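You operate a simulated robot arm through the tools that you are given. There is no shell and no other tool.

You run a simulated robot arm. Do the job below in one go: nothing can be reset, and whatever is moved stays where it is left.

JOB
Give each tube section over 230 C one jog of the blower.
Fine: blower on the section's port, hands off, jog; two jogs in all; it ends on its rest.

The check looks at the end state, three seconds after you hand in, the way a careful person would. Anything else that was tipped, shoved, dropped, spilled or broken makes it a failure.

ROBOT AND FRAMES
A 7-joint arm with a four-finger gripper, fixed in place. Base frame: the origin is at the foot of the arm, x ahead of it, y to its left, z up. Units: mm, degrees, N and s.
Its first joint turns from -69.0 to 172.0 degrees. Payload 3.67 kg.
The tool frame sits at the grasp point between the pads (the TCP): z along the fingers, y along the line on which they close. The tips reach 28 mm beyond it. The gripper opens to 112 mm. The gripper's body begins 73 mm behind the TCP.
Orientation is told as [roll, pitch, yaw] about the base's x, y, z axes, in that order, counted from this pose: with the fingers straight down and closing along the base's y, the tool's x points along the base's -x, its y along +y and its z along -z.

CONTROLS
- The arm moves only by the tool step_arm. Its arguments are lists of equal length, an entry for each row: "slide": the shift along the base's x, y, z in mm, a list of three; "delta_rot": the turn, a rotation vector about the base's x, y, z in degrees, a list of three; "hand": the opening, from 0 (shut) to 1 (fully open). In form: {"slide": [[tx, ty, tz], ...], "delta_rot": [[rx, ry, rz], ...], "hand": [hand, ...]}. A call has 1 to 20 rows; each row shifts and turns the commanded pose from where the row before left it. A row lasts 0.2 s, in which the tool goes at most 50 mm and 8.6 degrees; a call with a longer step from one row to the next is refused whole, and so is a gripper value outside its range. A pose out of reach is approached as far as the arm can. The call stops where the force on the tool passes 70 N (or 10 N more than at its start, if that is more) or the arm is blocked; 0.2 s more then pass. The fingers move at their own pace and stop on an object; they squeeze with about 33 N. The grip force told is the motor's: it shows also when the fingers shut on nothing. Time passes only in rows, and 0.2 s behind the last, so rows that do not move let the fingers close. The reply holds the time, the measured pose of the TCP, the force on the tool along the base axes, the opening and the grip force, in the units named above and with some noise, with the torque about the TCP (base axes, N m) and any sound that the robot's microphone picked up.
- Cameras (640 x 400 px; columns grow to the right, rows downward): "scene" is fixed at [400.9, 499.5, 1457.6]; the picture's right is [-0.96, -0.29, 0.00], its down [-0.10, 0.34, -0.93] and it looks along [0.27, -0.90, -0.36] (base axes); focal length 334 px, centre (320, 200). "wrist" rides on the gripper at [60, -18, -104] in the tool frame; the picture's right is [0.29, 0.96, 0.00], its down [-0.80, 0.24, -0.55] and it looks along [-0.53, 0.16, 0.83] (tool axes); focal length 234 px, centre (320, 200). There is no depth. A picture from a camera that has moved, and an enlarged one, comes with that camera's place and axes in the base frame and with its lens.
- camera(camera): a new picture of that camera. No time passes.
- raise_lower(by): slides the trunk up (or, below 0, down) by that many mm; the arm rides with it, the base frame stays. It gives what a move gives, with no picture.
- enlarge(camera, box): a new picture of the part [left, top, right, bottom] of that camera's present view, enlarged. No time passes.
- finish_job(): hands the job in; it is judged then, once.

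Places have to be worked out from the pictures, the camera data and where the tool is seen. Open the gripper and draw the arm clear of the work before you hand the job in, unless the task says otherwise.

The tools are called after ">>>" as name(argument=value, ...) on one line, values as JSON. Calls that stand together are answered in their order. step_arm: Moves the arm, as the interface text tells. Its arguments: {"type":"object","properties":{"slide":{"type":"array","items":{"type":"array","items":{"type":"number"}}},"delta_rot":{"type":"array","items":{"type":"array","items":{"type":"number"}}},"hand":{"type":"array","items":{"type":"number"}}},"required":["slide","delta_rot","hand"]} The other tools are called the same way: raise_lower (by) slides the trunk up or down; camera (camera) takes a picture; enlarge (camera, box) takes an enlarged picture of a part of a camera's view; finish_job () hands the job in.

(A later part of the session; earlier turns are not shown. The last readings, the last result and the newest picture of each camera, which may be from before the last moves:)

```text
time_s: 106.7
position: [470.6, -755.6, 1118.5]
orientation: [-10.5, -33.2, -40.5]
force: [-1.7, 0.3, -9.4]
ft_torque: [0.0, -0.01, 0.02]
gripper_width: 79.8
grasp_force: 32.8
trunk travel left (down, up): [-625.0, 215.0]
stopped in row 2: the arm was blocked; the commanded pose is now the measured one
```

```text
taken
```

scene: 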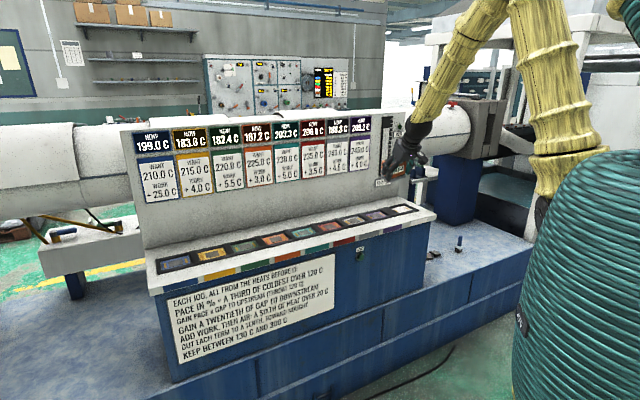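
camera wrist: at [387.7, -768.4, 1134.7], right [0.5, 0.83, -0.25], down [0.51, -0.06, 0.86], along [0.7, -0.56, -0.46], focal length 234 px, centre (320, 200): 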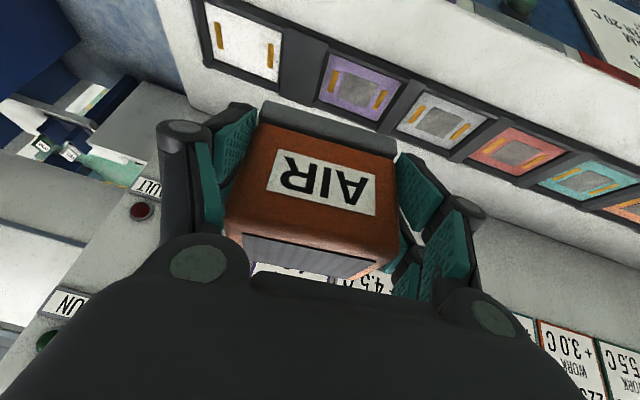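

The arm keeps retracting on its own when moved. I'll go with it: command a gentle retreat toward the compact start area (y+, away from bench), one short call at a time.

>>> step_arm(slide=[[0, 0, 0]], delta_rot=[[0, 0, 0]], hand=[0])

>>> step_arm(slide=[[0, 10, 0], [0, 20, 0], [0, 20, 0]], delta_rot=[[0, 0, 0], [0, 0, 0], [0, 0, 0]], hand=[0, 0, 0])

>>> camera(camera="scene")

>>> camera(camera="wrist")

```text
time_s: 107.1
position: [476.1, -757.3, 1122.3]
orientation: [-10.4, -33.4, -40.4]
force: [2.7, -0.1, -5.4]
ft_torque: [0.09, 0.09, 0.0]
gripper_width: 80.0
grasp_force: 33.3
trunk travel left (down, up): [-625.0, 215.0]
```

```text
time_s: 108.0
position: [463.8, -643.1, 1143.0]
orientation: [-13.7, -35.0, -39.0]
force: [-1.4, 0.5, -8.7]
ft_torque: [0.07, -0.05, 0.05]
gripper_width: 79.8
grasp_force: 33.2
trunk travel left (down, up): [-625.0, 215.0]
stopped in row 3: the arm was blocked; the commanded pose is now the measured one
```

```text
taken
```

scene: 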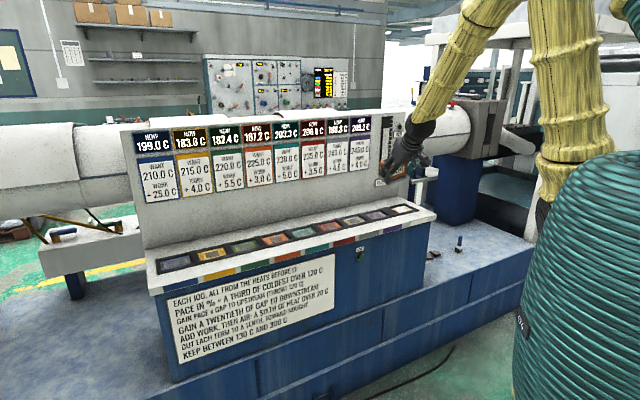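

```text
taken
camera wrist: at [383.9, -568.9, 1196.1], right [0.5, 0.79, -0.35], down [0.52, 0.05, 0.85], along [0.69, -0.61, -0.39], focal length 234 px, centre (320, 200)
```

wrist: 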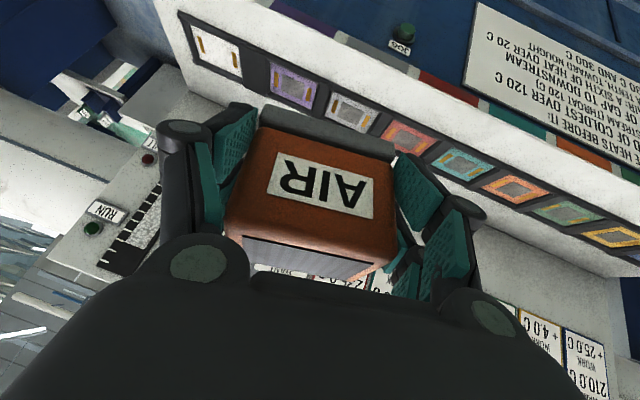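

The blower is still secure, and the arm is coming in compactly. I'll keep leading it round toward +x/+y, which needs the first joint to turn away from its limit.

>>> step_arm(slide=[[15, 15, 0], [20, 20, 0], [20, 20, 0]], delta_rot=[[0, 0, 0], [0, 0, 0], [0, 0, 0]], hand=[0, 0, 0])

>>> camera(camera="scene")

```text
time_s: 108.8
position: [524.6, -630.3, 1125.9]
orientation: [-11.6, -33.7, -40.2]
force: [-0.1, -0.1, -6.2]
ft_torque: [0.04, 0.04, -0.05]
gripper_width: 79.9
grasp_force: 33.1
trunk travel left (down, up): [-625.0, 215.0]
```

```text
taken
```

scene: 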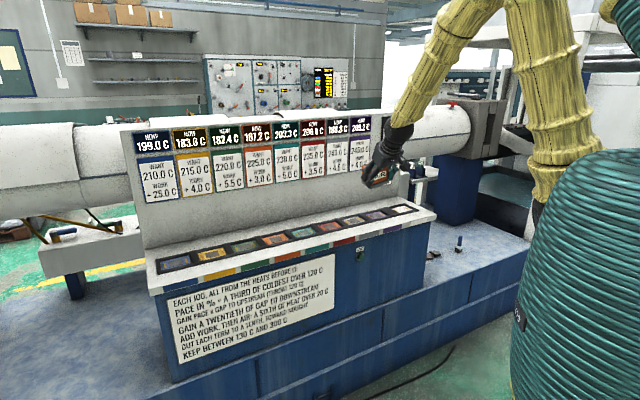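

No block this time. I'll hold for a second to see where it settles.

>>> step_arm(slide=[[0, 0, 0], [0, 0, 0], [0, 0, 0], [0, 0, 0], [0, 0, 0]], delta_rot=[[0, 0, 0], [0, 0, 0], [0, 0, 0], [0, 0, 0], [0, 0, 0]], hand=[0, 0, 0, 0, 0])

>>> camera(camera="scene")

```text
time_s: 110.0
position: [522.6, -608.4, 1136.7]
orientation: [-12.7, -34.5, -39.4]
force: [0.3, -1.1, -6.1]
ft_torque: [0.11, 0.09, -0.01]
gripper_width: 79.8
grasp_force: 33.0
trunk travel left (down, up): [-625.0, 215.0]
```

```text
taken
```

scene: 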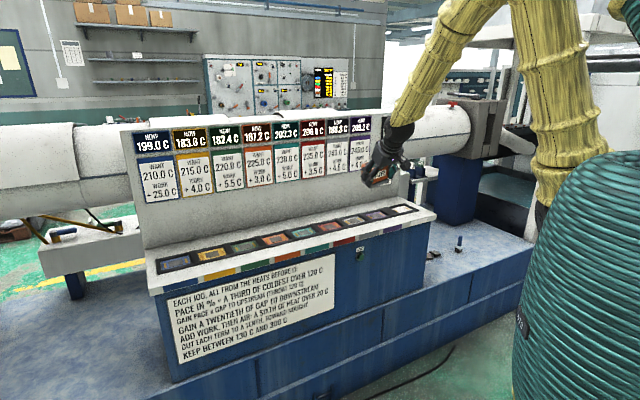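

It is converging freely toward the command now. I'll restore the tool orientation to level (0, −25, −45) here in free space, moving slightly in +x at the same time.

>>> step_arm(slide=[[10, 0, 0], [10, 0, 0], [10, 0, 0], [10, 0, 0], [10, 0, 0], [0, 0, 0], [0, 0, 0], [0, 0, 0], [0, 0, 0]], delta_rot=[[4.36, -3.53, 3.93], [4.36, -3.53, 3.93], [3.15, 3.88, 0], [3.15, 3.88, 0], [0, 0, -6], [0, 0, 0], [0, 0, 0], [0, 0, 0], [0, 0, 0]], hand=[0, 0, 0, 0, 0, 0, 0, 0, 0])

>>> camera(camera="scene")

>>> camera(camera="wrist")

```text
time_s: 111.3
position: [564.4, -521.4, 1168.6]
orientation: [-2.8, -27.5, -43.9]
force: [-2.2, -2.1, -8.4]
ft_torque: [0.18, -0.07, 0.07]
gripper_width: 79.9
grasp_force: 33.5
trunk travel left (down, up): [-625.0, 215.0]
stopped in row 6: the arm was blocked; the commanded pose is now the measured one
```

```text
taken
```

scene: 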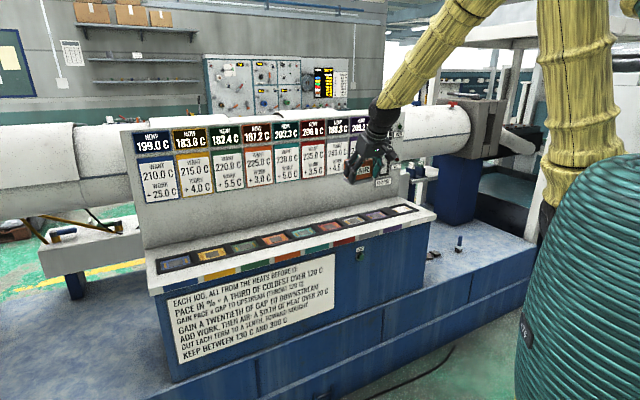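

```text
taken
camera wrist: at [482.7, -461.6, 1233.6], right [0.49, 0.85, -0.18], down [0.51, -0.12, 0.85], along [0.7, -0.51, -0.5], focal length 234 px, centre (320, 200)
```

wrist: 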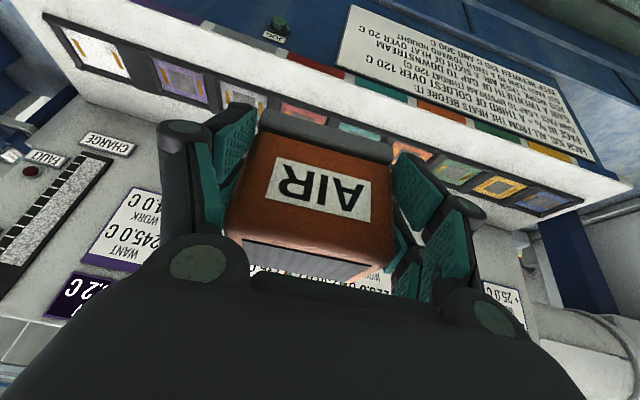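

Blocked again on that quick reorientation; the arm seems to lag badly while its elbow swings. I'll hold for two seconds and see if it becomes quiet.

>>> step_arm(slide=[[0, 0, 0], [0, 0, 0], [0, 0, 0], [0, 0, 0], [0, 0, 0], [0, 0, 0], [0, 0, 0], [0, 0, 0], [0, 0, 0], [0, 0, 0]], delta_rot=[[0, 0, 0], [0, 0, 0], [0, 0, 0], [0, 0, 0], [0, 0, 0], [0, 0, 0], [0, 0, 0], [0, 0, 0], [0, 0, 0], [0, 0, 0]], hand=[0, 0, 0, 0, 0, 0, 0, 0, 0, 0])

>>> camera(camera="scene")

```text
time_s: 112.5
position: [562.9, -461.3, 1186.6]
orientation: [-5.7, -29.7, -42.6]
force: [-0.2, -3.7, -6.4]
ft_torque: [0.3, 0.07, 0.06]
gripper_width: 79.7
grasp_force: 32.9
trunk travel left (down, up): [-625.0, 215.0]
stopped in row 6: the arm was blocked; the commanded pose is now the measured one
```

```text
taken
```

scene: 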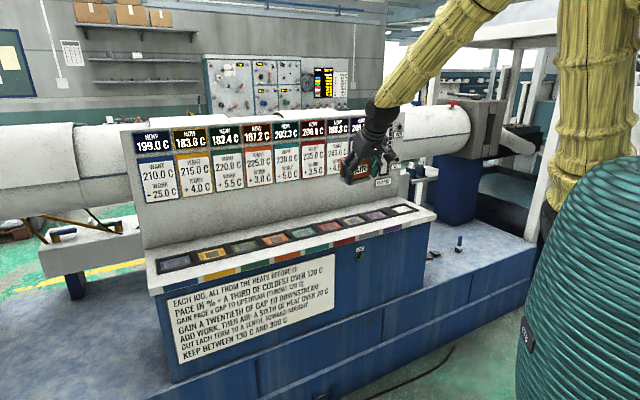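

Even a pure hold drifts, so the first joint is pinned at its limit with the elbow far to the right. I'll turn the whole arm back as one piece: TCP around the base axis by +3° per row with the tool yawing equally, which moves only that joint off its limit.

>>> step_arm(slide=[[23.4, 30.1, 0], [21.8, 31.3, 0], [20.1, 32.3, 0], [18.4, 33.4, 0], [0, 0, 0], [0, 0, 0]], delta_rot=[[0, 0, 3], [0, 0, 3], [0, 0, 3], [0, 0, 3], [0, 0, 0], [0, 0, 0]], hand=[0, 0, 0, 0, 0, 0])

>>> camera(camera="scene")

>>> camera(camera="wrist")

```text
time_s: 113.9
position: [651.3, -353.5, 1183.0]
orientation: [-4.8, -29.0, -30.8]
force: [0.9, 2.1, -5.8]
ft_torque: [0.04, 0.18, 0.0]
gripper_width: 79.8
grasp_force: 32.9
trunk travel left (down, up): [-625.0, 215.0]
```

```text
taken
```

scene: 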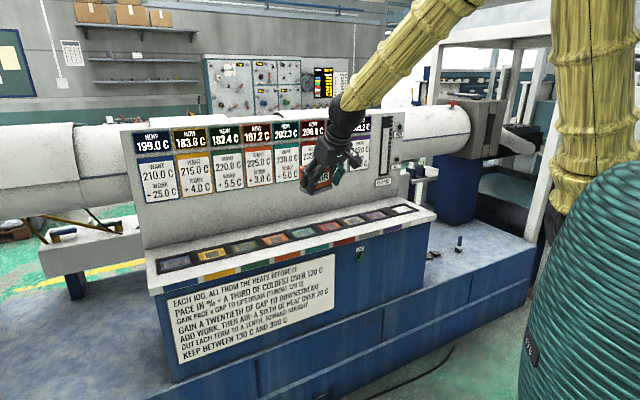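

```text
taken
camera wrist: at [556.8, -309.0, 1246.6], right [0.31, 0.93, -0.21], down [0.52, 0.02, 0.85], along [0.79, -0.37, -0.48], focal length 234 px, centre (320, 200)
```

wrist: 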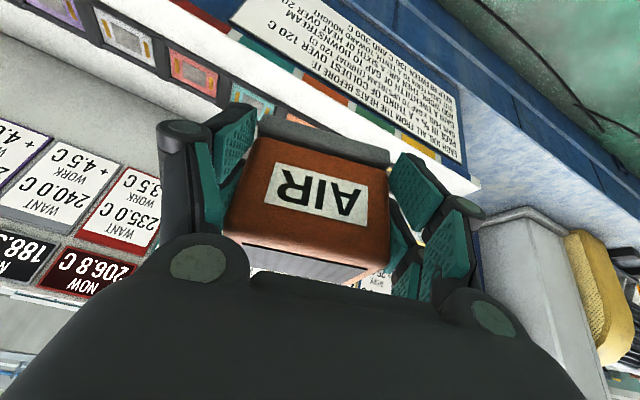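

That worked without a block: the arm follows the command again. I'll hold briefly to confirm it's quiet.

>>> step_arm(slide=[[0, 0, 0], [0, 0, 0], [0, 0, 0], [0, 0, 0], [0, 0, 0], [0, 0, 0]], delta_rot=[[0, 0, 0], [0, 0, 0], [0, 0, 0], [0, 0, 0], [0, 0, 0], [0, 0, 0]], hand=[0, 0, 0, 0, 0, 0])

```text
time_s: 115.3
position: [648.6, -384.1, 1173.7]
orientation: [-3.2, -28.0, -31.9]
force: [-1.3, 0.1, -6.1]
ft_torque: [0.09, 0.09, -0.01]
gripper_width: 79.7
grasp_force: 33.1
trunk travel left (down, up): [-625.0, 215.0]
```

It drifted back outward 30 mm on hold, like a slow oscillation. I'll keep holding to see whether it damps.

>>> step_arm(slide=[[0, 0, 0], [0, 0, 0], [0, 0, 0], [0, 0, 0], [0, 0, 0]], delta_rot=[[0, 0, 0], [0, 0, 0], [0, 0, 0], [0, 0, 0], [0, 0, 0]], hand=[0, 0, 0, 0, 0])

>>> step_arm(slide=[[0, 0, 0], [0, 0, 0], [0, 0, 0], [0, 0, 0], [0, 0, 0]], delta_rot=[[0, 0, 0], [0, 0, 0], [0, 0, 0], [0, 0, 0], [0, 0, 0]], hand=[0, 0, 0, 0, 0])

>>> step_arm(slide=[[0, 0, 0], [0, 0, 0], [0, 0, 0], [0, 0, 0], [0, 0, 0]], delta_rot=[[0, 0, 0], [0, 0, 0], [0, 0, 0], [0, 0, 0], [0, 0, 0]], hand=[0, 0, 0, 0, 0])

>>> camera(camera="scene")

```text
time_s: 116.5
position: [649.8, -358.0, 1181.0]
orientation: [-4.5, -28.8, -31.2]
force: [0.3, 1.7, -4.9]
ft_torque: [0.01, 0.15, -0.03]
gripper_width: 80.0
grasp_force: 33.0
trunk travel left (down, up): [-625.0, 215.0]
```

```text
time_s: 117.7
position: [649.8, -368.5, 1176.2]
orientation: [-4.1, -28.6, -31.4]
force: [-0.3, -0.1, -6.4]
ft_torque: [0.09, 0.15, -0.03]
gripper_width: 80.0
grasp_force: 32.6
trunk travel left (down, up): [-625.0, 215.0]
```

```text
time_s: 118.9
position: [649.8, -368.5, 1176.7]
orientation: [-4.0, -28.5, -31.4]
force: [0.4, -0.7, -6.5]
ft_torque: [0.09, 0.16, 0.0]
gripper_width: 80.0
grasp_force: 32.9
trunk travel left (down, up): [-625.0, 215.0]
```

```text
taken
```

scene: 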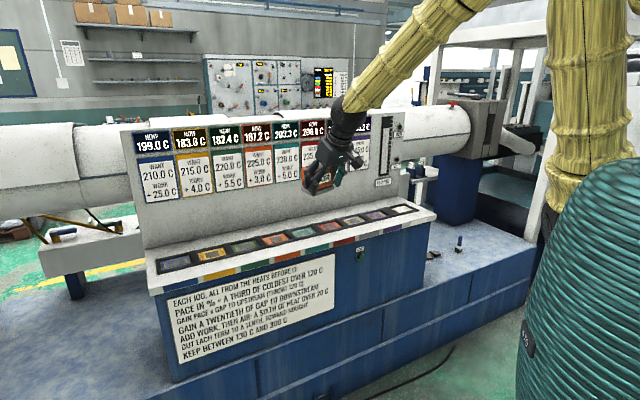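

It settled, though about 35 mm short of the command. I'll now lead it slowly outward and down toward the free region above the middle ports, easing yaw back to −45, and watch the tracking.

>>> step_arm(slide=[[5, -10, -6], [5, -10, -6], [5, -10, -6], [5, -10, -6], [5, -10, -6], [5, -10, -6], [0, 0, 0], [0, 0, 0], [0, 0, 0]], delta_rot=[[0, 0, 0], [0, 0, 0], [0, 0, 0], [0, 0, 0], [0, 0, 0], [0, 0, 0], [0, 0, 0], [0, 0, 0], [0, 0, 0]], hand=[0, 0, 0, 0, 0, 0, 0, 0, 0])

>>> step_arm(slide=[[0, 0, 0], [0, 0, 0], [0, 0, 0], [0, 0, 0]], delta_rot=[[0, 0, 0], [0, 0, 0], [0, 0, 0], [0, 0, 0]], hand=[0, 0, 0, 0])

>>> camera(camera="scene")

```text
time_s: 120.9
position: [680.6, -428.2, 1140.0]
orientation: [-4.0, -28.5, -31.5]
force: [0.0, 0.2, -6.6]
ft_torque: [0.06, 0.11, 0.01]
gripper_width: 80.1
grasp_force: 33.9
trunk travel left (down, up): [-625.0, 215.0]
```

```text
time_s: 121.9
position: [679.4, -428.1, 1139.1]
orientation: [-4.0, -28.4, -31.4]
force: [-0.5, 0.3, -6.6]
ft_torque: [0.09, 0.12, 0.06]
gripper_width: 79.9
grasp_force: 32.9
trunk travel left (down, up): [-625.0, 215.0]
```

```text
taken
```

scene: 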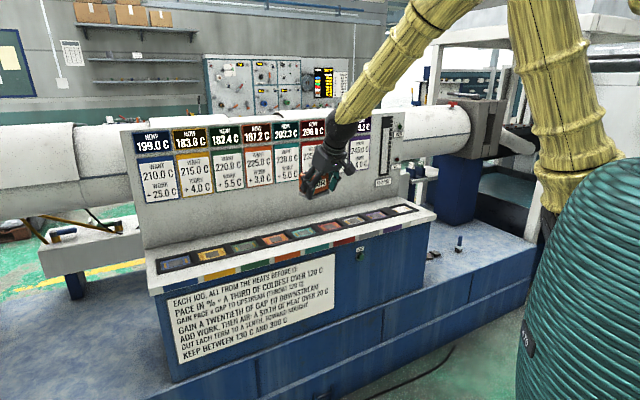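

It tracks exactly now (moved precisely the commanded delta). I'll level the tool to (0,−25,−45) gradually while moving slowly toward a point above the violet port, where I'll set the blower down temporarily.

>>> step_arm(slide=[[-4, -10, -3], [-5, -16, -4], [-5, -16, -5], [-5, -16, -5], [-5, -16, -5], [-5, -16, -5], [-5, -16, -5], [-5, -16, -5], [-5, -16, -5], [-5, -16, -5], [-5, -16, -5], [-5, -16, -5], [-5, -16, -5], [0, 0, 0], [0, 0, 0]], delta_rot=[[0, 0, 0], [1.5, -0.9, 0.95], [1.5, -0.93, 0.95], [0.9, 1.45, 0], [0.87, 1.45, 0], [0, 0, -2], [0, 0, -2], [0, 0, -2], [0, 0, -2], [0, 0, -2], [0, 0, -2], [0, 0, -1.6], [0, 0, 0], [0, 0, 0], [0, 0, 0]], hand=[0, 0, 0, 0, 0, 0, 0, 0, 0, 0, 0, 0, 0, 0, 0])

>>> camera(camera="scene")

>>> camera(camera="wrist")

```text
time_s: 125.1
position: [615.5, -632.4, 1078.2]
orientation: [0.0, -24.9, -45.1]
force: [-0.3, 0.1, -5.9]
ft_torque: [0.13, 0.09, -0.02]
gripper_width: 79.8
grasp_force: 33.2
trunk travel left (down, up): [-625.0, 215.0]
```

```text
taken
```

scene: 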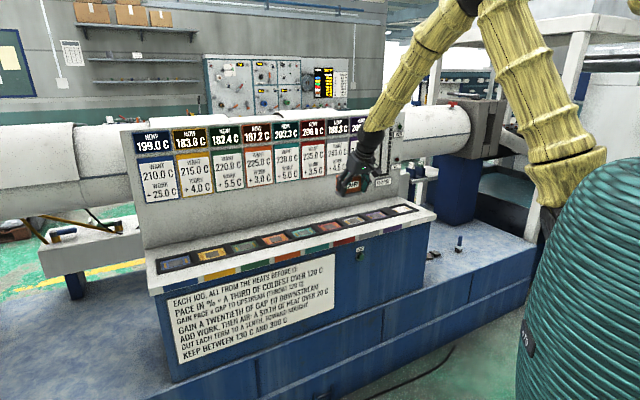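

```text
taken
camera wrist: at [533.4, -575.0, 1147.5], right [0.49, 0.86, -0.12], down [0.51, -0.18, 0.84], along [0.7, -0.48, -0.53], focal length 234 px, centre (320, 200)
```

wrist: 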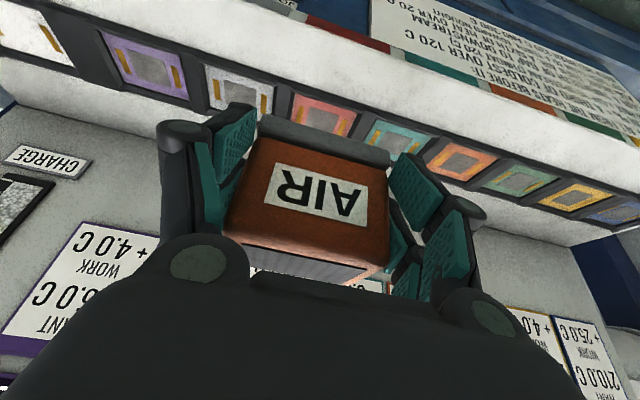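

Pose is exact (0,−25,−45), but the blower looks slightly shifted in the grip compared with before. I'll zoom in to check.

>>> enlarge(camera="wrist", box=[160, 90, 480, 300])

>>> enlarge(camera="scene", box=[320, 120, 420, 210])

```text
1.90 times, centred on (320, 195) of wrist
camera zoom: at [533.4, -575.0, 1147.5], right [0.49, 0.86, -0.12], down [0.51, -0.18, 0.84], along [0.7, -0.48, -0.53], focal length 446 px, centre (320, 210)
```

zoom: 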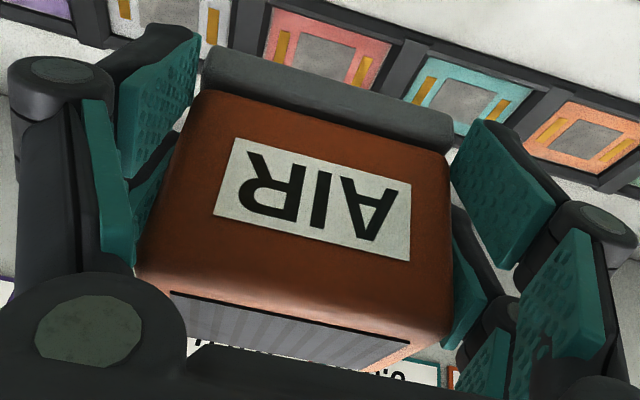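

```text
4.44 times, centred on (370, 165) of scene
camera zoom: at [400.9, 499.5, 1457.6], right [-0.96, -0.29, 0.0], down [-0.1, 0.34, -0.93], along [0.27, -0.9, -0.36], focal length 1483 px, centre (98, 356)
```

zoom: 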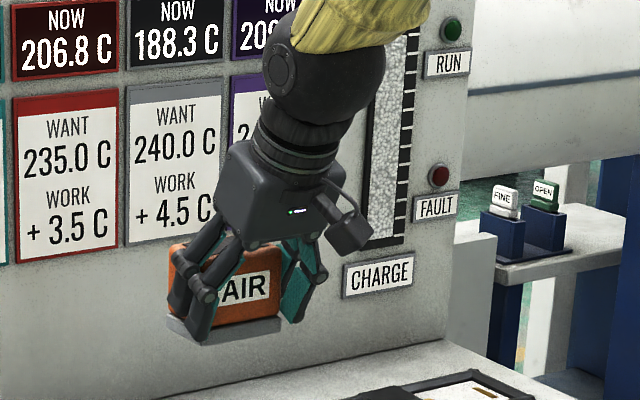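

The blower slid about 10 mm outward along the pads during the jolts but is firmly held (80 mm, 33 N). I'll bring it smoothly above the violet port, allowing for that offset, to set it down and regrip.

>>> step_arm(slide=[[-2, -6, -3], [-3, -10, -5], [-4, -13, -6], [-4, -14, -6], [-4, -14, -6], [-4, -14, -6], [-4, -14, -6], [-4, -14, -6], [-4, -14, -6], [-4, -14, -6], [-4, -14, -6], [-4, -14, -6], [-4, -14, -6], [-4, -14, -6], [-4, -14, -6], [-4, -14, -6], [-4, -14, -6], [-3, -12, -5], [-2, -7, -4], [0, 0, 0]], delta_rot=[[0, 0, 0], [0, 0, 0], [0, 0, 0], [0, 0, 0], [0, 0, 0], [0, 0, 0], [0, 0, 0], [0, 0, 0], [0, 0, 0], [0, 0, 0], [0, 0, 0], [0, 0, 0], [0, 0, 0], [0, 0, 0], [0, 0, 0], [0, 0, 0], [0, 0, 0], [0, 0, 0], [0, 0, 0], [0, 0, 0]], hand=[0, 0, 0, 0, 0, 0, 0, 0, 0, 0, 0, 0, 0, 0, 0, 0, 0, 0, 0, 0])

>>> step_arm(slide=[[0, 0, 0], [0, 0, 0], [0, 0, 0]], delta_rot=[[0, 0, 0], [0, 0, 0], [0, 0, 0]], hand=[0, 0, 0])

>>> camera(camera="wrist")

>>> enlarge(camera="wrist", box=[200, 0, 440, 150])

>>> enlarge(camera="scene", box=[330, 140, 430, 230])

```text
time_s: 129.3
position: [544.6, -880.1, 967.4]
orientation: [0.1, -24.8, -45.3]
force: [-0.2, 0.9, -6.1]
ft_torque: [0.09, 0.1, 0.0]
gripper_width: 79.9
grasp_force: 33.4
trunk travel left (down, up): [-625.0, 215.0]
```

```text
time_s: 130.1
position: [544.2, -874.6, 971.5]
orientation: [-0.1, -25.2, -45.0]
force: [-0.1, -1.3, -5.9]
ft_torque: [0.09, 0.14, 0.0]
gripper_width: 80.1
grasp_force: 32.8
trunk travel left (down, up): [-625.0, 215.0]
```

```text
taken
camera wrist: at [462.5, -816.3, 1041.8], right [0.49, 0.86, -0.12], down [0.51, -0.17, 0.84], along [0.7, -0.48, -0.53], focal length 234 px, centre (320, 200)
```

wrist: 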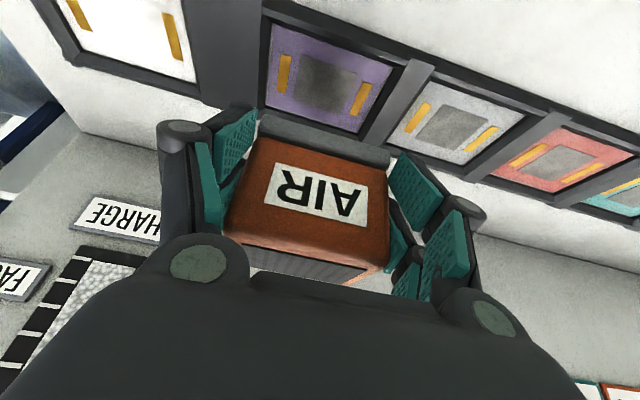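

```text
2.67 times, centred on (320, 75) of wrist
camera zoom: at [462.5, -816.3, 1041.8], right [0.49, 0.86, -0.12], down [0.51, -0.17, 0.84], along [0.7, -0.48, -0.53], focal length 624 px, centre (320, 533)
```

zoom: 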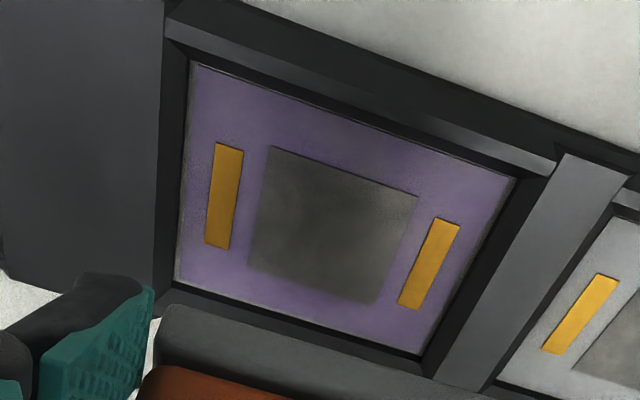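

```text
4.44 times, centred on (380, 185) of scene
camera zoom: at [400.9, 499.5, 1457.6], right [-0.96, -0.29, 0.0], down [-0.1, 0.34, -0.93], along [0.27, -0.9, -0.36], focal length 1483 px, centre (53, 267)
```

zoom: 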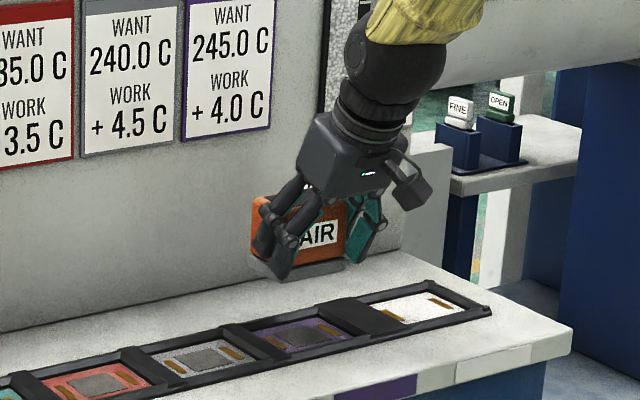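

By triangulation the blower is level but displaced 18 mm outward relative to the TCP. So for seating in the violet bay I need TCP n≈1002, d≈−240; I'm at n=1003, d=−234. I'll correct that and lower most of the way.

>>> step_arm(slide=[[-2.6, -2, 0], [-2.7, -1.9, 0], [0, 0, -5], [0, 0, -8], [0, 0, -8], [0, 0, -8], [0, 0, -8], [0, 0, -8], [0, 0, -6], [0, 0, -4], [0, 0, -3], [0, 0, 0], [0, 0, 0], [0, 0, 0]], delta_rot=[[0, 0, 0], [0, 0, 0], [0, 0, 0], [0, 0, 0], [0, 0, 0], [0, 0, 0], [0, 0, 0], [0, 0, 0], [0, 0, 0], [0, 0, 0], [0, 0, 0], [0, 0, 0], [0, 0, 0], [0, 0, 0]], hand=[0, 0, 0, 0, 0, 0, 0, 0, 0, 0, 0, 0, 0, 0])

>>> camera(camera="wrist")

>>> enlarge(camera="wrist", box=[200, 20, 440, 170])

>>> enlarge(camera="scene", box=[345, 170, 425, 230])

```text
time_s: 133.1
position: [538.9, -876.7, 913.8]
orientation: [-0.2, -25.1, -45.0]
force: [-0.4, -0.1, -7.1]
ft_torque: [0.1, 0.12, 0.0]
gripper_width: 80.1
grasp_force: 33.3
trunk travel left (down, up): [-625.0, 215.0]
```

```text
taken
camera wrist: at [457.4, -820.2, 983.4], right [0.49, 0.86, -0.12], down [0.51, -0.17, 0.84], along [0.7, -0.48, -0.53], focal length 234 px, centre (320, 200)
```

wrist: 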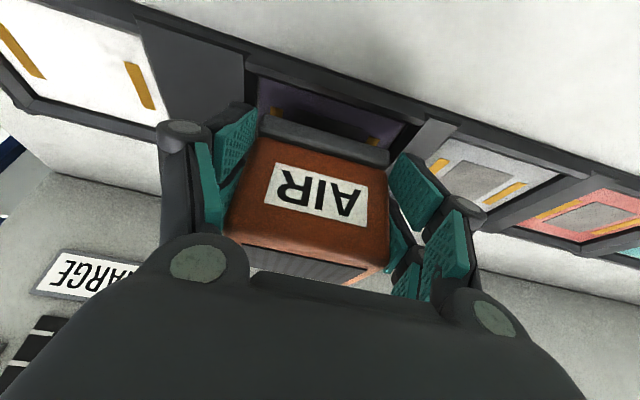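

```text
2.67 times, centred on (320, 95) of wrist
camera zoom: at [457.4, -820.2, 983.4], right [0.49, 0.86, -0.12], down [0.51, -0.17, 0.84], along [0.7, -0.48, -0.53], focal length 624 px, centre (320, 480)
```

zoom: 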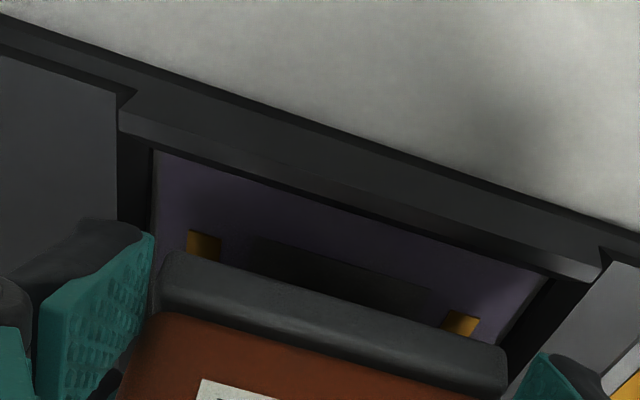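

```text
6.67 times, centred on (385, 200) of scene
camera zoom: at [400.9, 499.5, 1457.6], right [-0.96, -0.29, 0.0], down [-0.1, 0.34, -0.93], along [0.27, -0.9, -0.36], focal length 2224 px, centre (-113, 200)
```

zoom: 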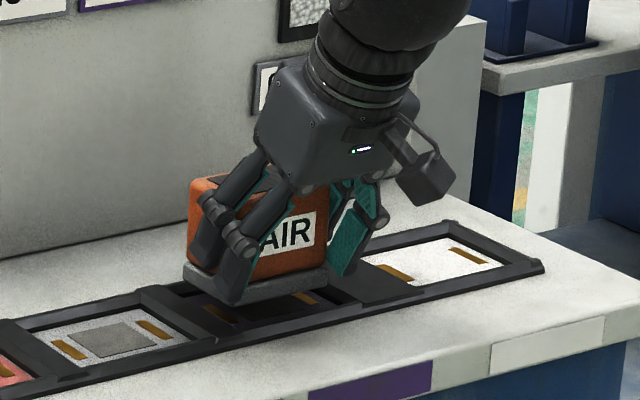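

The foot is over the bay: d-clearance about 7 mm each side and front clearance about 8 mm. I'll nudge 2.5 mm toward the robot and lower 10 mm more.

>>> step_arm(slide=[[-1.8, 1.8, 0], [0, 0, -3], [0, 0, -3], [0, 0, -3], [0, 0, -2], [0, 0, 0], [0, 0, 0]], delta_rot=[[0, 0, 0], [0, 0, 0], [0, 0, 0], [0, 0, 0], [0, 0, 0], [0, 0, 0], [0, 0, 0]], hand=[0, 0, 0, 0, 0, 0, 0])

>>> enlarge(camera="wrist", box=[200, 20, 440, 170])

>>> enlarge(camera="scene", box=[345, 170, 425, 230])

```text
time_s: 134.7
position: [538.1, -877.3, 900.9]
orientation: [0.0, -25.0, -45.1]
force: [-1.0, 1.0, -5.7]
ft_torque: [0.12, 0.13, 0.0]
gripper_width: 79.9
grasp_force: 33.2
trunk travel left (down, up): [-625.0, 215.0]
```

```text
2.67 times, centred on (320, 95) of wrist
camera zoom: at [456.1, -821.4, 970.3], right [0.49, 0.86, -0.12], down [0.51, -0.18, 0.84], along [0.7, -0.48, -0.53], focal length 624 px, centre (320, 480)
```

zoom: 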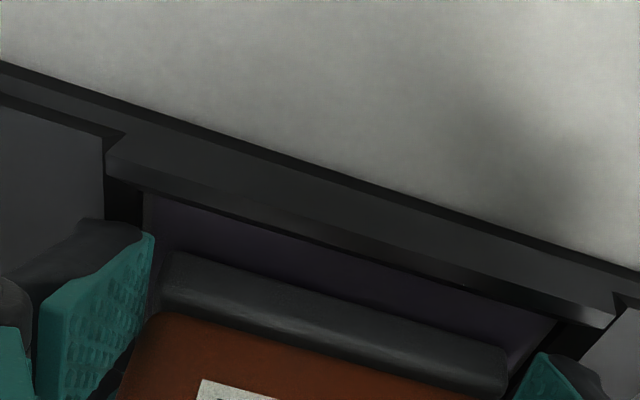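

```text
6.67 times, centred on (385, 200) of scene
camera zoom: at [400.9, 499.5, 1457.6], right [-0.96, -0.29, 0.0], down [-0.1, 0.34, -0.93], along [0.27, -0.9, -0.36], focal length 2224 px, centre (-113, 200)
```

zoom: 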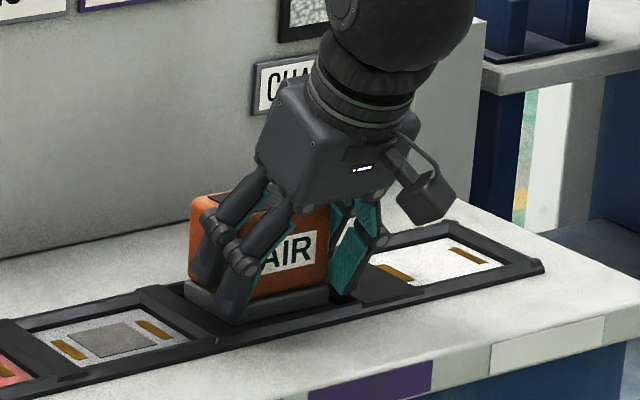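

Still hanging (−5.7 N), just above the floor. Lowering 1 mm per row.

>>> step_arm(slide=[[0, 0, -1], [0, 0, -1], [0, 0, -1], [0, 0, 0], [0, 0, 0]], delta_rot=[[0, 0, 0], [0, 0, 0], [0, 0, 0], [0, 0, 0], [0, 0, 0]], hand=[0, 0, 0, 0, 0])

```text
time_s: 135.9
position: [537.8, -876.2, 901.2]
orientation: [0.0, -25.1, -45.1]
force: [-0.3, -0.8, -3.6]
ft_torque: [-0.09, 0.07, 0.01]
gripper_width: 79.9
grasp_force: 32.9
trunk travel left (down, up): [-625.0, 215.0]
```

Contact is beginning (−3.6 N). Two more 1 mm steps.

>>> step_arm(slide=[[0, 0, -1], [0, 0, -1], [0, 0, 0], [0, 0, 0]], delta_rot=[[0, 0, 0], [0, 0, 0], [0, 0, 0], [0, 0, 0]], hand=[0, 0, 0, 0])

>>> enlarge(camera="scene", box=[345, 170, 425, 230])

```text
time_s: 136.9
position: [537.2, -875.6, 899.5]
orientation: [0.0, -25.3, -45.0]
force: [2.2, 6.2, 14.4]
ft_torque: [-0.55, -0.69, 0.15]
gripper_width: 80.1
grasp_force: 32.4
trunk travel left (down, up): [-625.0, 215.0]
```

```text
6.67 times, centred on (385, 200) of scene
camera zoom: at [400.9, 499.5, 1457.6], right [-0.96, -0.29, 0.0], down [-0.1, 0.34, -0.93], along [0.27, -0.9, -0.36], focal length 2224 px, centre (-113, 200)
```

zoom: 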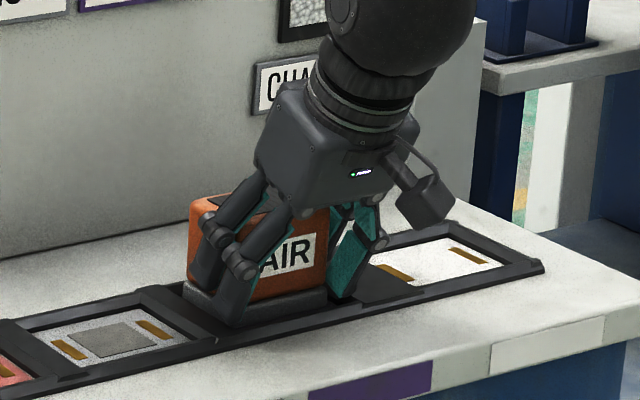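

Seated with +14 N and sitting level in the bay. I'll open and then rise straight up.

>>> step_arm(slide=[[0, 0, 0.5], [0, 0, 0], [0, 0, 0], [0, 0, 0], [0, 0, 0], [0, 0, 6], [0, 0, 14], [0, 0, 18], [0, 0, 18], [0, 0, 18], [0, 0, 18], [0, 0, 14], [0, 0, 0], [0, 0, 0]], delta_rot=[[0, 0, 0], [0, 0, 0], [0, 0, 0], [0, 0, 0], [0, 0, 0], [0, 0, 0], [0, 0, 0], [0, 0, 0], [0, 0, 0], [0, 0, 0], [0, 0, 0], [0, 0, 0], [0, 0, 0], [0, 0, 0]], hand=[0, 0.8, 0.9, 1, 1, 1, 1, 1, 1, 1, 1, 1, 1, 1])

>>> camera(camera="wrist")

>>> camera(camera="scene")

>>> enlarge(camera="scene", box=[345, 170, 425, 230])

```text
time_s: 139.9
position: [537.6, -876.0, 1003.1]
orientation: [-0.1, -25.1, -45.0]
force: [1.2, 0.3, -0.3]
ft_torque: [0.01, 0.01, 0.01]
gripper_width: 112.0
grasp_force: 0.1
trunk travel left (down, up): [-625.0, 215.0]
```

```text
taken
camera wrist: at [455.9, -819.6, 1072.7], right [0.49, 0.86, -0.12], down [0.51, -0.18, 0.84], along [0.7, -0.48, -0.53], focal length 234 px, centre (320, 200)
```

wrist: 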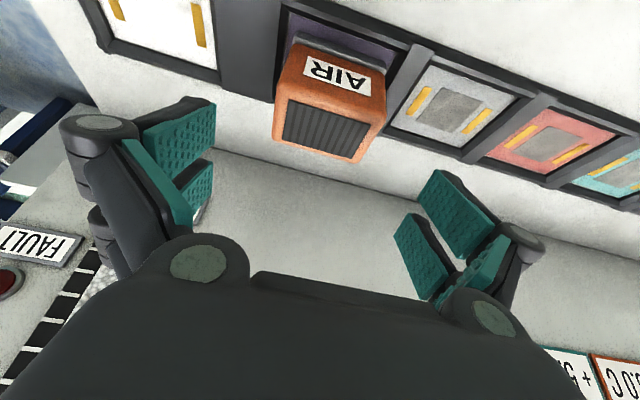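

```text
taken
```

scene: 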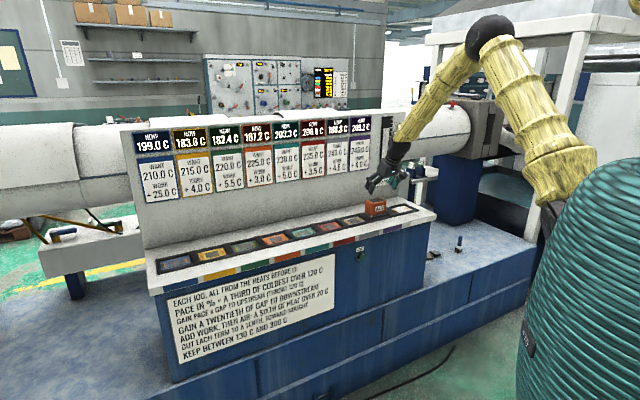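

```text
6.67 times, centred on (385, 200) of scene
camera zoom: at [400.9, 499.5, 1457.6], right [-0.96, -0.29, 0.0], down [-0.1, 0.34, -0.93], along [0.27, -0.9, -0.36], focal length 2224 px, centre (-113, 200)
```

zoom: 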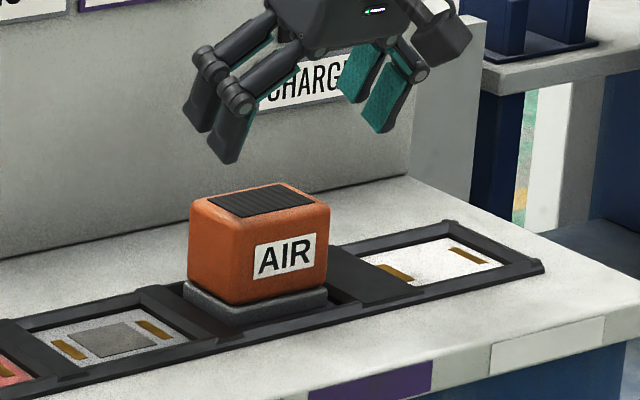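

The blower sits safely in the violet port again. Now, empty-handed, I'll change the elbow posture: first to a mid-bench point E (636,−636,1100) with the tool vertical.

>>> step_arm(slide=[[3, 8, 8], [6, 15, 8], [7, 18, 8], [7, 18, 8], [7, 18, 8], [7, 18, 7], [7, 18, 7], [7, 18, 7], [7, 18, 7], [7, 18, 7], [7, 18, 7], [7, 18, 6], [7, 18, 5], [6, 15, 4], [5, 6, 0], [0, 0, 0], [0, 0, 0]], delta_rot=[[0, 0, 0], [0, 0, 0], [1.77, 1.77, 0], [1.77, 1.77, 0], [1.77, 1.77, 0], [1.77, 1.77, 0], [1.77, 1.77, 0], [1.77, 1.77, 0], [1.77, 1.77, 0], [1.77, 1.77, 0], [1.77, 1.77, 0], [1.77, 1.77, 0], [0, 0, 0], [0, 0, 0], [0, 0, 0], [0, 0, 0], [0, 0, 0]], hand=[1, 1, 1, 1, 1, 1, 1, 1, 1, 1, 1, 1, 1, 1, 1, 1, 1])

>>> camera(camera="scene")

```text
time_s: 143.5
position: [635.8, -634.1, 1099.0]
orientation: [0.1, -0.1, -45.0]
force: [-0.9, -0.4, 0.0]
ft_torque: [0.0, 0.01, 0.01]
gripper_width: 111.9
grasp_force: 0.1
trunk travel left (down, up): [-625.0, 215.0]
```

```text
taken
```

scene: 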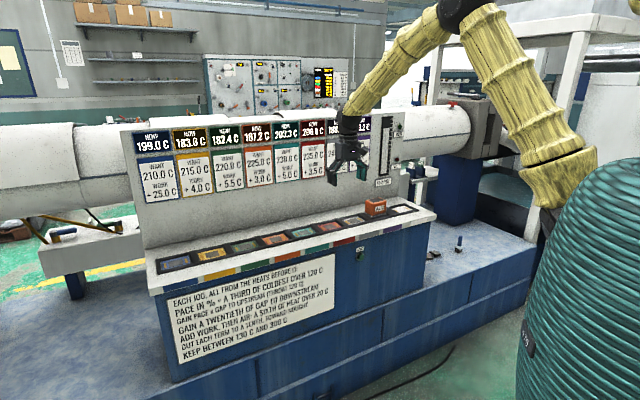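

At E with a vertical tool; elbow at about (462,10) in the picture. Now I'll rotate the tool yaw +60° here, where the arm is extended and the elbow moves little.

>>> step_arm(slide=[[0, 0, 0], [0, 0, 0], [0, 0, 0], [0, 0, 0], [0, 0, 0], [0, 0, 0], [0, 0, 0], [0, 0, 0], [0, 0, 0], [0, 0, 0], [0, 0, 0], [0, 0, 0]], delta_rot=[[0, 0, 5], [0, 0, 6], [0, 0, 6], [0, 0, 6], [0, 0, 6], [0, 0, 6], [0, 0, 6], [0, 0, 6], [0, 0, 6], [0, 0, 7], [0, 0, 0], [0, 0, 0]], hand=[1, 1, 1, 1, 1, 1, 1, 1, 1, 1, 1, 1])

>>> camera(camera="scene")

```text
time_s: 146.1
position: [635.7, -635.8, 1100.3]
orientation: [-0.1, -0.1, 15.0]
force: [-0.4, -0.3, -0.2]
ft_torque: [-0.06, 0.04, -0.02]
gripper_width: 111.9
grasp_force: 0.0
trunk travel left (down, up): [-625.0, 215.0]
```

```text
taken
```

scene: 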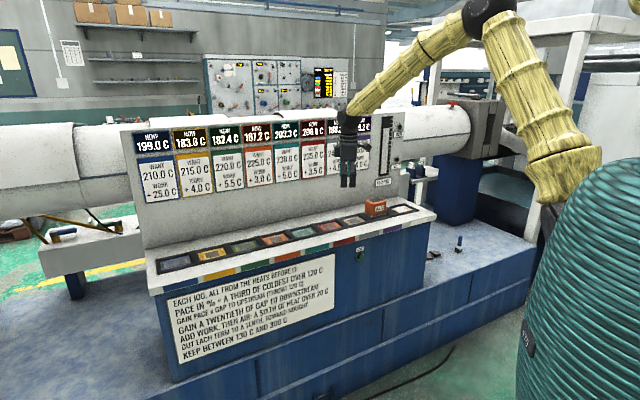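

The elbow swung a bit right, as expected, with yaw now +15. Next I'll retract to R (509,−368,1100), staying well away from the joint-1 limit.

>>> step_arm(slide=[[-4, 8, 0], [-8, 17, 0], [-9, 19, 0], [-9, 19, 0], [-9, 19, 0], [-9, 19, 0], [-9, 19, 0], [-9, 19, 0], [-9, 19, 0], [-9, 19, 0], [-9, 19, 0], [-9, 19, 0], [-9, 19, 0], [-8, 17, 0], [-6, 12, 0], [-3, 5, 0], [0, 0, 0], [0, 0, 0]], delta_rot=[[0, 0, 0], [0, 0, 0], [0, 0, 0], [0, 0, 0], [0, 0, 0], [0, 0, 0], [0, 0, 0], [0, 0, 0], [0, 0, 0], [0, 0, 0], [0, 0, 0], [0, 0, 0], [0, 0, 0], [0, 0, 0], [0, 0, 0], [0, 0, 0], [0, 0, 0], [0, 0, 0]], hand=[1, 1, 1, 1, 1, 1, 1, 1, 1, 1, 1, 1, 1, 1, 1, 1, 1, 1])

>>> camera(camera="scene")

```text
time_s: 149.9
position: [507.4, -367.2, 1100.4]
orientation: [0.0, -0.2, 15.0]
force: [0.0, 0.4, -0.4]
ft_torque: [0.0, 0.01, 0.02]
gripper_width: 111.8
grasp_force: 0.0
trunk travel left (down, up): [-625.0, 215.0]
```

```text
taken
```

scene: 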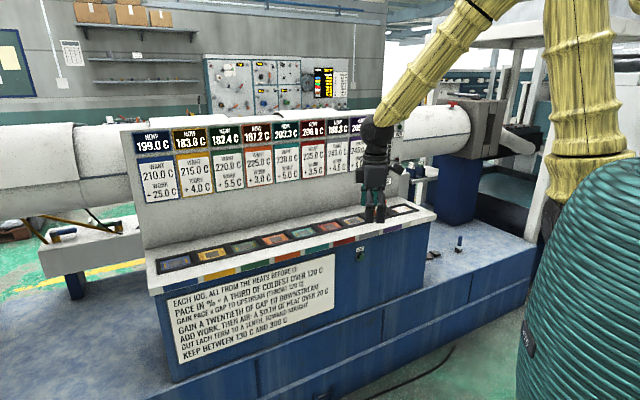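

At R, quiet. Now rotate the tool yaw −60° here (folded arm), which should swing the elbow to the left.

>>> step_arm(slide=[[0, 0, 0], [0, 0, 0], [0, 0, 0], [0, 0, 0], [0, 0, 0], [0, 0, 0], [0, 0, 0], [0, 0, 0], [0, 0, 0], [0, 0, 0], [0, 0, 0], [0, 0, 0], [0, 0, 0]], delta_rot=[[0, 0, -4], [0, 0, -6], [0, 0, -6], [0, 0, -6], [0, 0, -6], [0, 0, -6], [0, 0, -6], [0, 0, -6], [0, 0, -6], [0, 0, -5], [0, 0, -3], [0, 0, 0], [0, 0, 0]], hand=[1, 1, 1, 1, 1, 1, 1, 1, 1, 1, 1, 1, 1])

>>> camera(camera="scene")

```text
time_s: 152.7
position: [507.3, -367.0, 1100.2]
orientation: [0.1, 0.0, -45.1]
force: [-0.3, -0.3, 1.2]
ft_torque: [0.01, 0.01, 0.02]
gripper_width: 112.0
grasp_force: 0.1
trunk travel left (down, up): [-625.0, 215.0]
```

```text
taken
```

scene: 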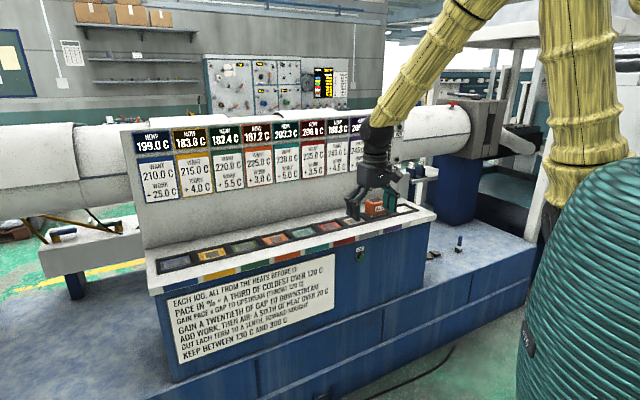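

The elbow moved only slightly. I'll try rotating further negative (to about −90°) here and see whether the elbow follows left.

>>> step_arm(slide=[[0, 0, 0], [0, 0, 0], [0, 0, 0], [0, 0, 0], [0, 0, 0], [0, 0, 0], [0, 0, 0], [0, 0, 0], [0, 0, 0], [0, 0, 0]], delta_rot=[[0, 0, -4], [0, 0, -6], [0, 0, -6], [0, 0, -6], [0, 0, -6], [0, 0, -6], [0, 0, -6], [0, 0, -5], [0, 0, 0], [0, 0, 0]], hand=[1, 1, 1, 1, 1, 1, 1, 1, 1, 1])

>>> camera(camera="scene")

```text
time_s: 154.9
position: [507.4, -366.6, 1100.5]
orientation: [-0.1, -0.1, -90.2]
force: [-0.3, -0.6, 0.4]
ft_torque: [0.02, 0.01, 0.0]
gripper_width: 112.0
grasp_force: 0.0
trunk travel left (down, up): [-625.0, 215.0]
```

```text
taken
```

scene: 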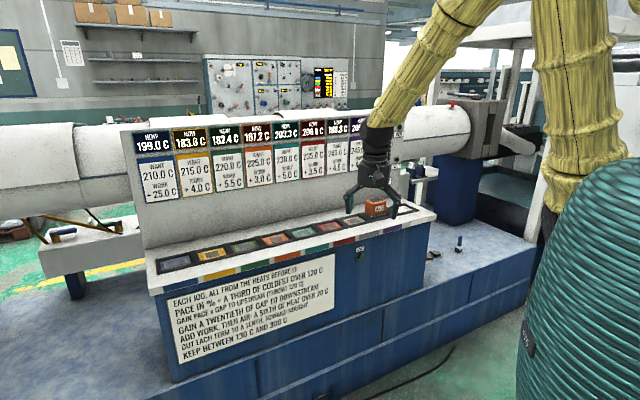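

A little more to the left. I'll continue another −45° of yaw.

>>> step_arm(slide=[[0, 0, 0], [0, 0, 0], [0, 0, 0], [0, 0, 0], [0, 0, 0], [0, 0, 0], [0, 0, 0], [0, 0, 0], [0, 0, 0], [0, 0, 0]], delta_rot=[[0, 0, -4], [0, 0, -6], [0, 0, -6], [0, 0, -6], [0, 0, -6], [0, 0, -6], [0, 0, -6], [0, 0, -5], [0, 0, 0], [0, 0, 0]], hand=[1, 1, 1, 1, 1, 1, 1, 1, 1, 1])

>>> camera(camera="scene")

```text
time_s: 157.1
position: [506.8, -366.8, 1102.1]
orientation: [-1.0, 2.1, -135.6]
force: [0.2, -0.1, 0.1]
ft_torque: [0.02, 0.02, -0.02]
gripper_width: 112.1
grasp_force: 0.0
trunk travel left (down, up): [-625.0, 215.0]
```

```text
taken
```

scene: 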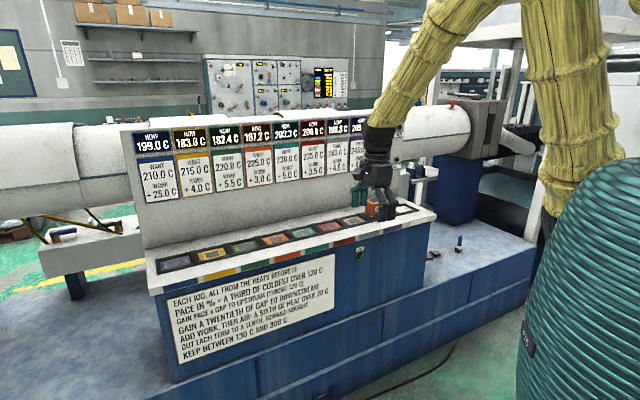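

Slight orientation error now shows a wrist limit is near, which may force the elbow over. I'll try another −24° carefully.

>>> step_arm(slide=[[0, 0, 0], [0, 0, 0], [0, 0, 0], [0, 0, 0], [0, 0, 0], [0, 0, 0], [0, 0, 0]], delta_rot=[[0, 0, -4], [0, 0, -4], [0, 0, -4], [0, 0, -4], [0, 0, -4], [0, 0, -4], [0, 0, 0]], hand=[1, 1, 1, 1, 1, 1, 1])

>>> camera(camera="scene")

```text
time_s: 158.7
position: [502.7, -373.0, 1094.0]
orientation: [-4.9, 2.8, -161.2]
force: [-0.9, -0.3, -0.4]
ft_torque: [0.01, -0.01, -0.01]
gripper_width: 111.9
grasp_force: 0.2
trunk travel left (down, up): [-625.0, 215.0]
```

```text
taken
```

scene: 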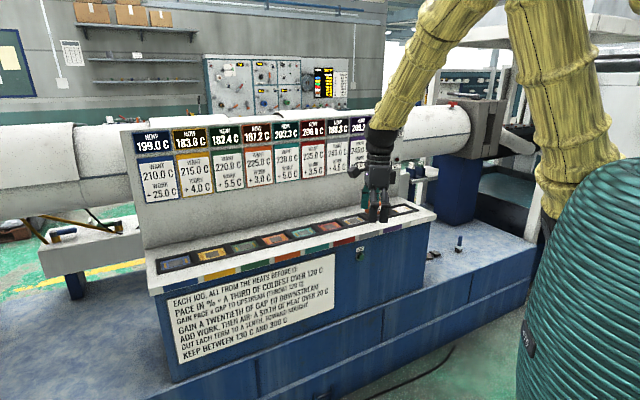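

Now the elbow is clearly swinging left. I'll continue another −24°.

>>> step_arm(slide=[[0, 0, 0], [0, 0, 0], [0, 0, 0], [0, 0, 0], [0, 0, 0], [0, 0, 0], [0, 0, 0], [0, 0, 0]], delta_rot=[[0, 0, -4], [0, 0, -4], [0, 0, -4], [0, 0, -4], [0, 0, -4], [0, 0, -4], [0, 0, 0], [0, 0, 0]], hand=[1, 1, 1, 1, 1, 1, 1, 1])

>>> camera(camera="scene")

```text
time_s: 160.5
position: [501.3, -377.5, 1091.1]
orientation: [-6.3, 0.2, 174.3]
force: [1.0, 0.6, -0.1]
ft_torque: [0.0, -0.01, 0.03]
gripper_width: 112.1
grasp_force: 0.0
trunk travel left (down, up): [-625.0, 215.0]
```

```text
taken
```

scene: 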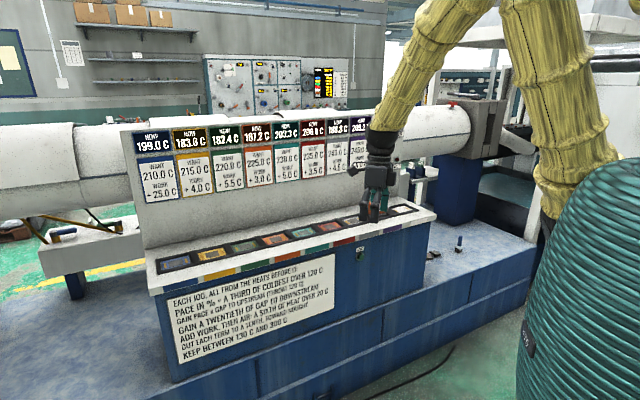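

It's working as a ratchet. I'll keep going: another −48° in small rows.

>>> step_arm(slide=[[0, 0, 0], [0, 0, 0], [0, 0, 0], [0, 0, 0], [0, 0, 0], [0, 0, 0], [0, 0, 0], [0, 0, 0], [0, 0, 0], [0, 0, 0], [0, 0, 0], [0, 0, 0], [0, 0, 0], [0, 0, 0]], delta_rot=[[0, 0, -4], [0, 0, -4], [0, 0, -4], [0, 0, -4], [0, 0, -4], [0, 0, -4], [0, 0, -4], [0, 0, -4], [0, 0, -4], [0, 0, -4], [0, 0, -4], [0, 0, -4], [0, 0, 0], [0, 0, 0]], hand=[1, 1, 1, 1, 1, 1, 1, 1, 1, 1, 1, 1, 1, 1])

>>> camera(camera="scene")

```text
time_s: 163.5
position: [499.4, -379.8, 1087.2]
orientation: [-4.0, -4.8, 126.1]
force: [0.5, -0.1, -0.3]
ft_torque: [-0.01, 0.0, 0.0]
gripper_width: 112.0
grasp_force: 0.0
trunk travel left (down, up): [-625.0, 215.0]
```

```text
taken
```

scene: 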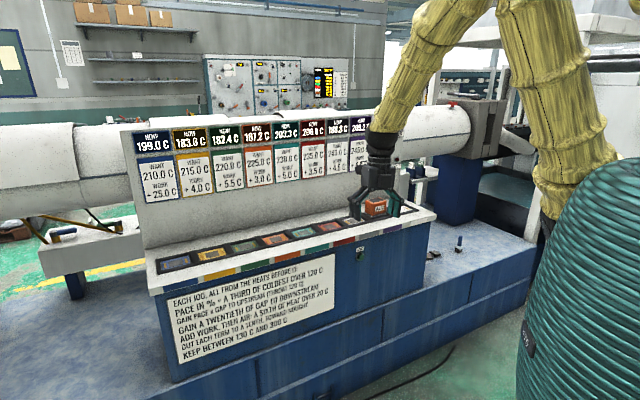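

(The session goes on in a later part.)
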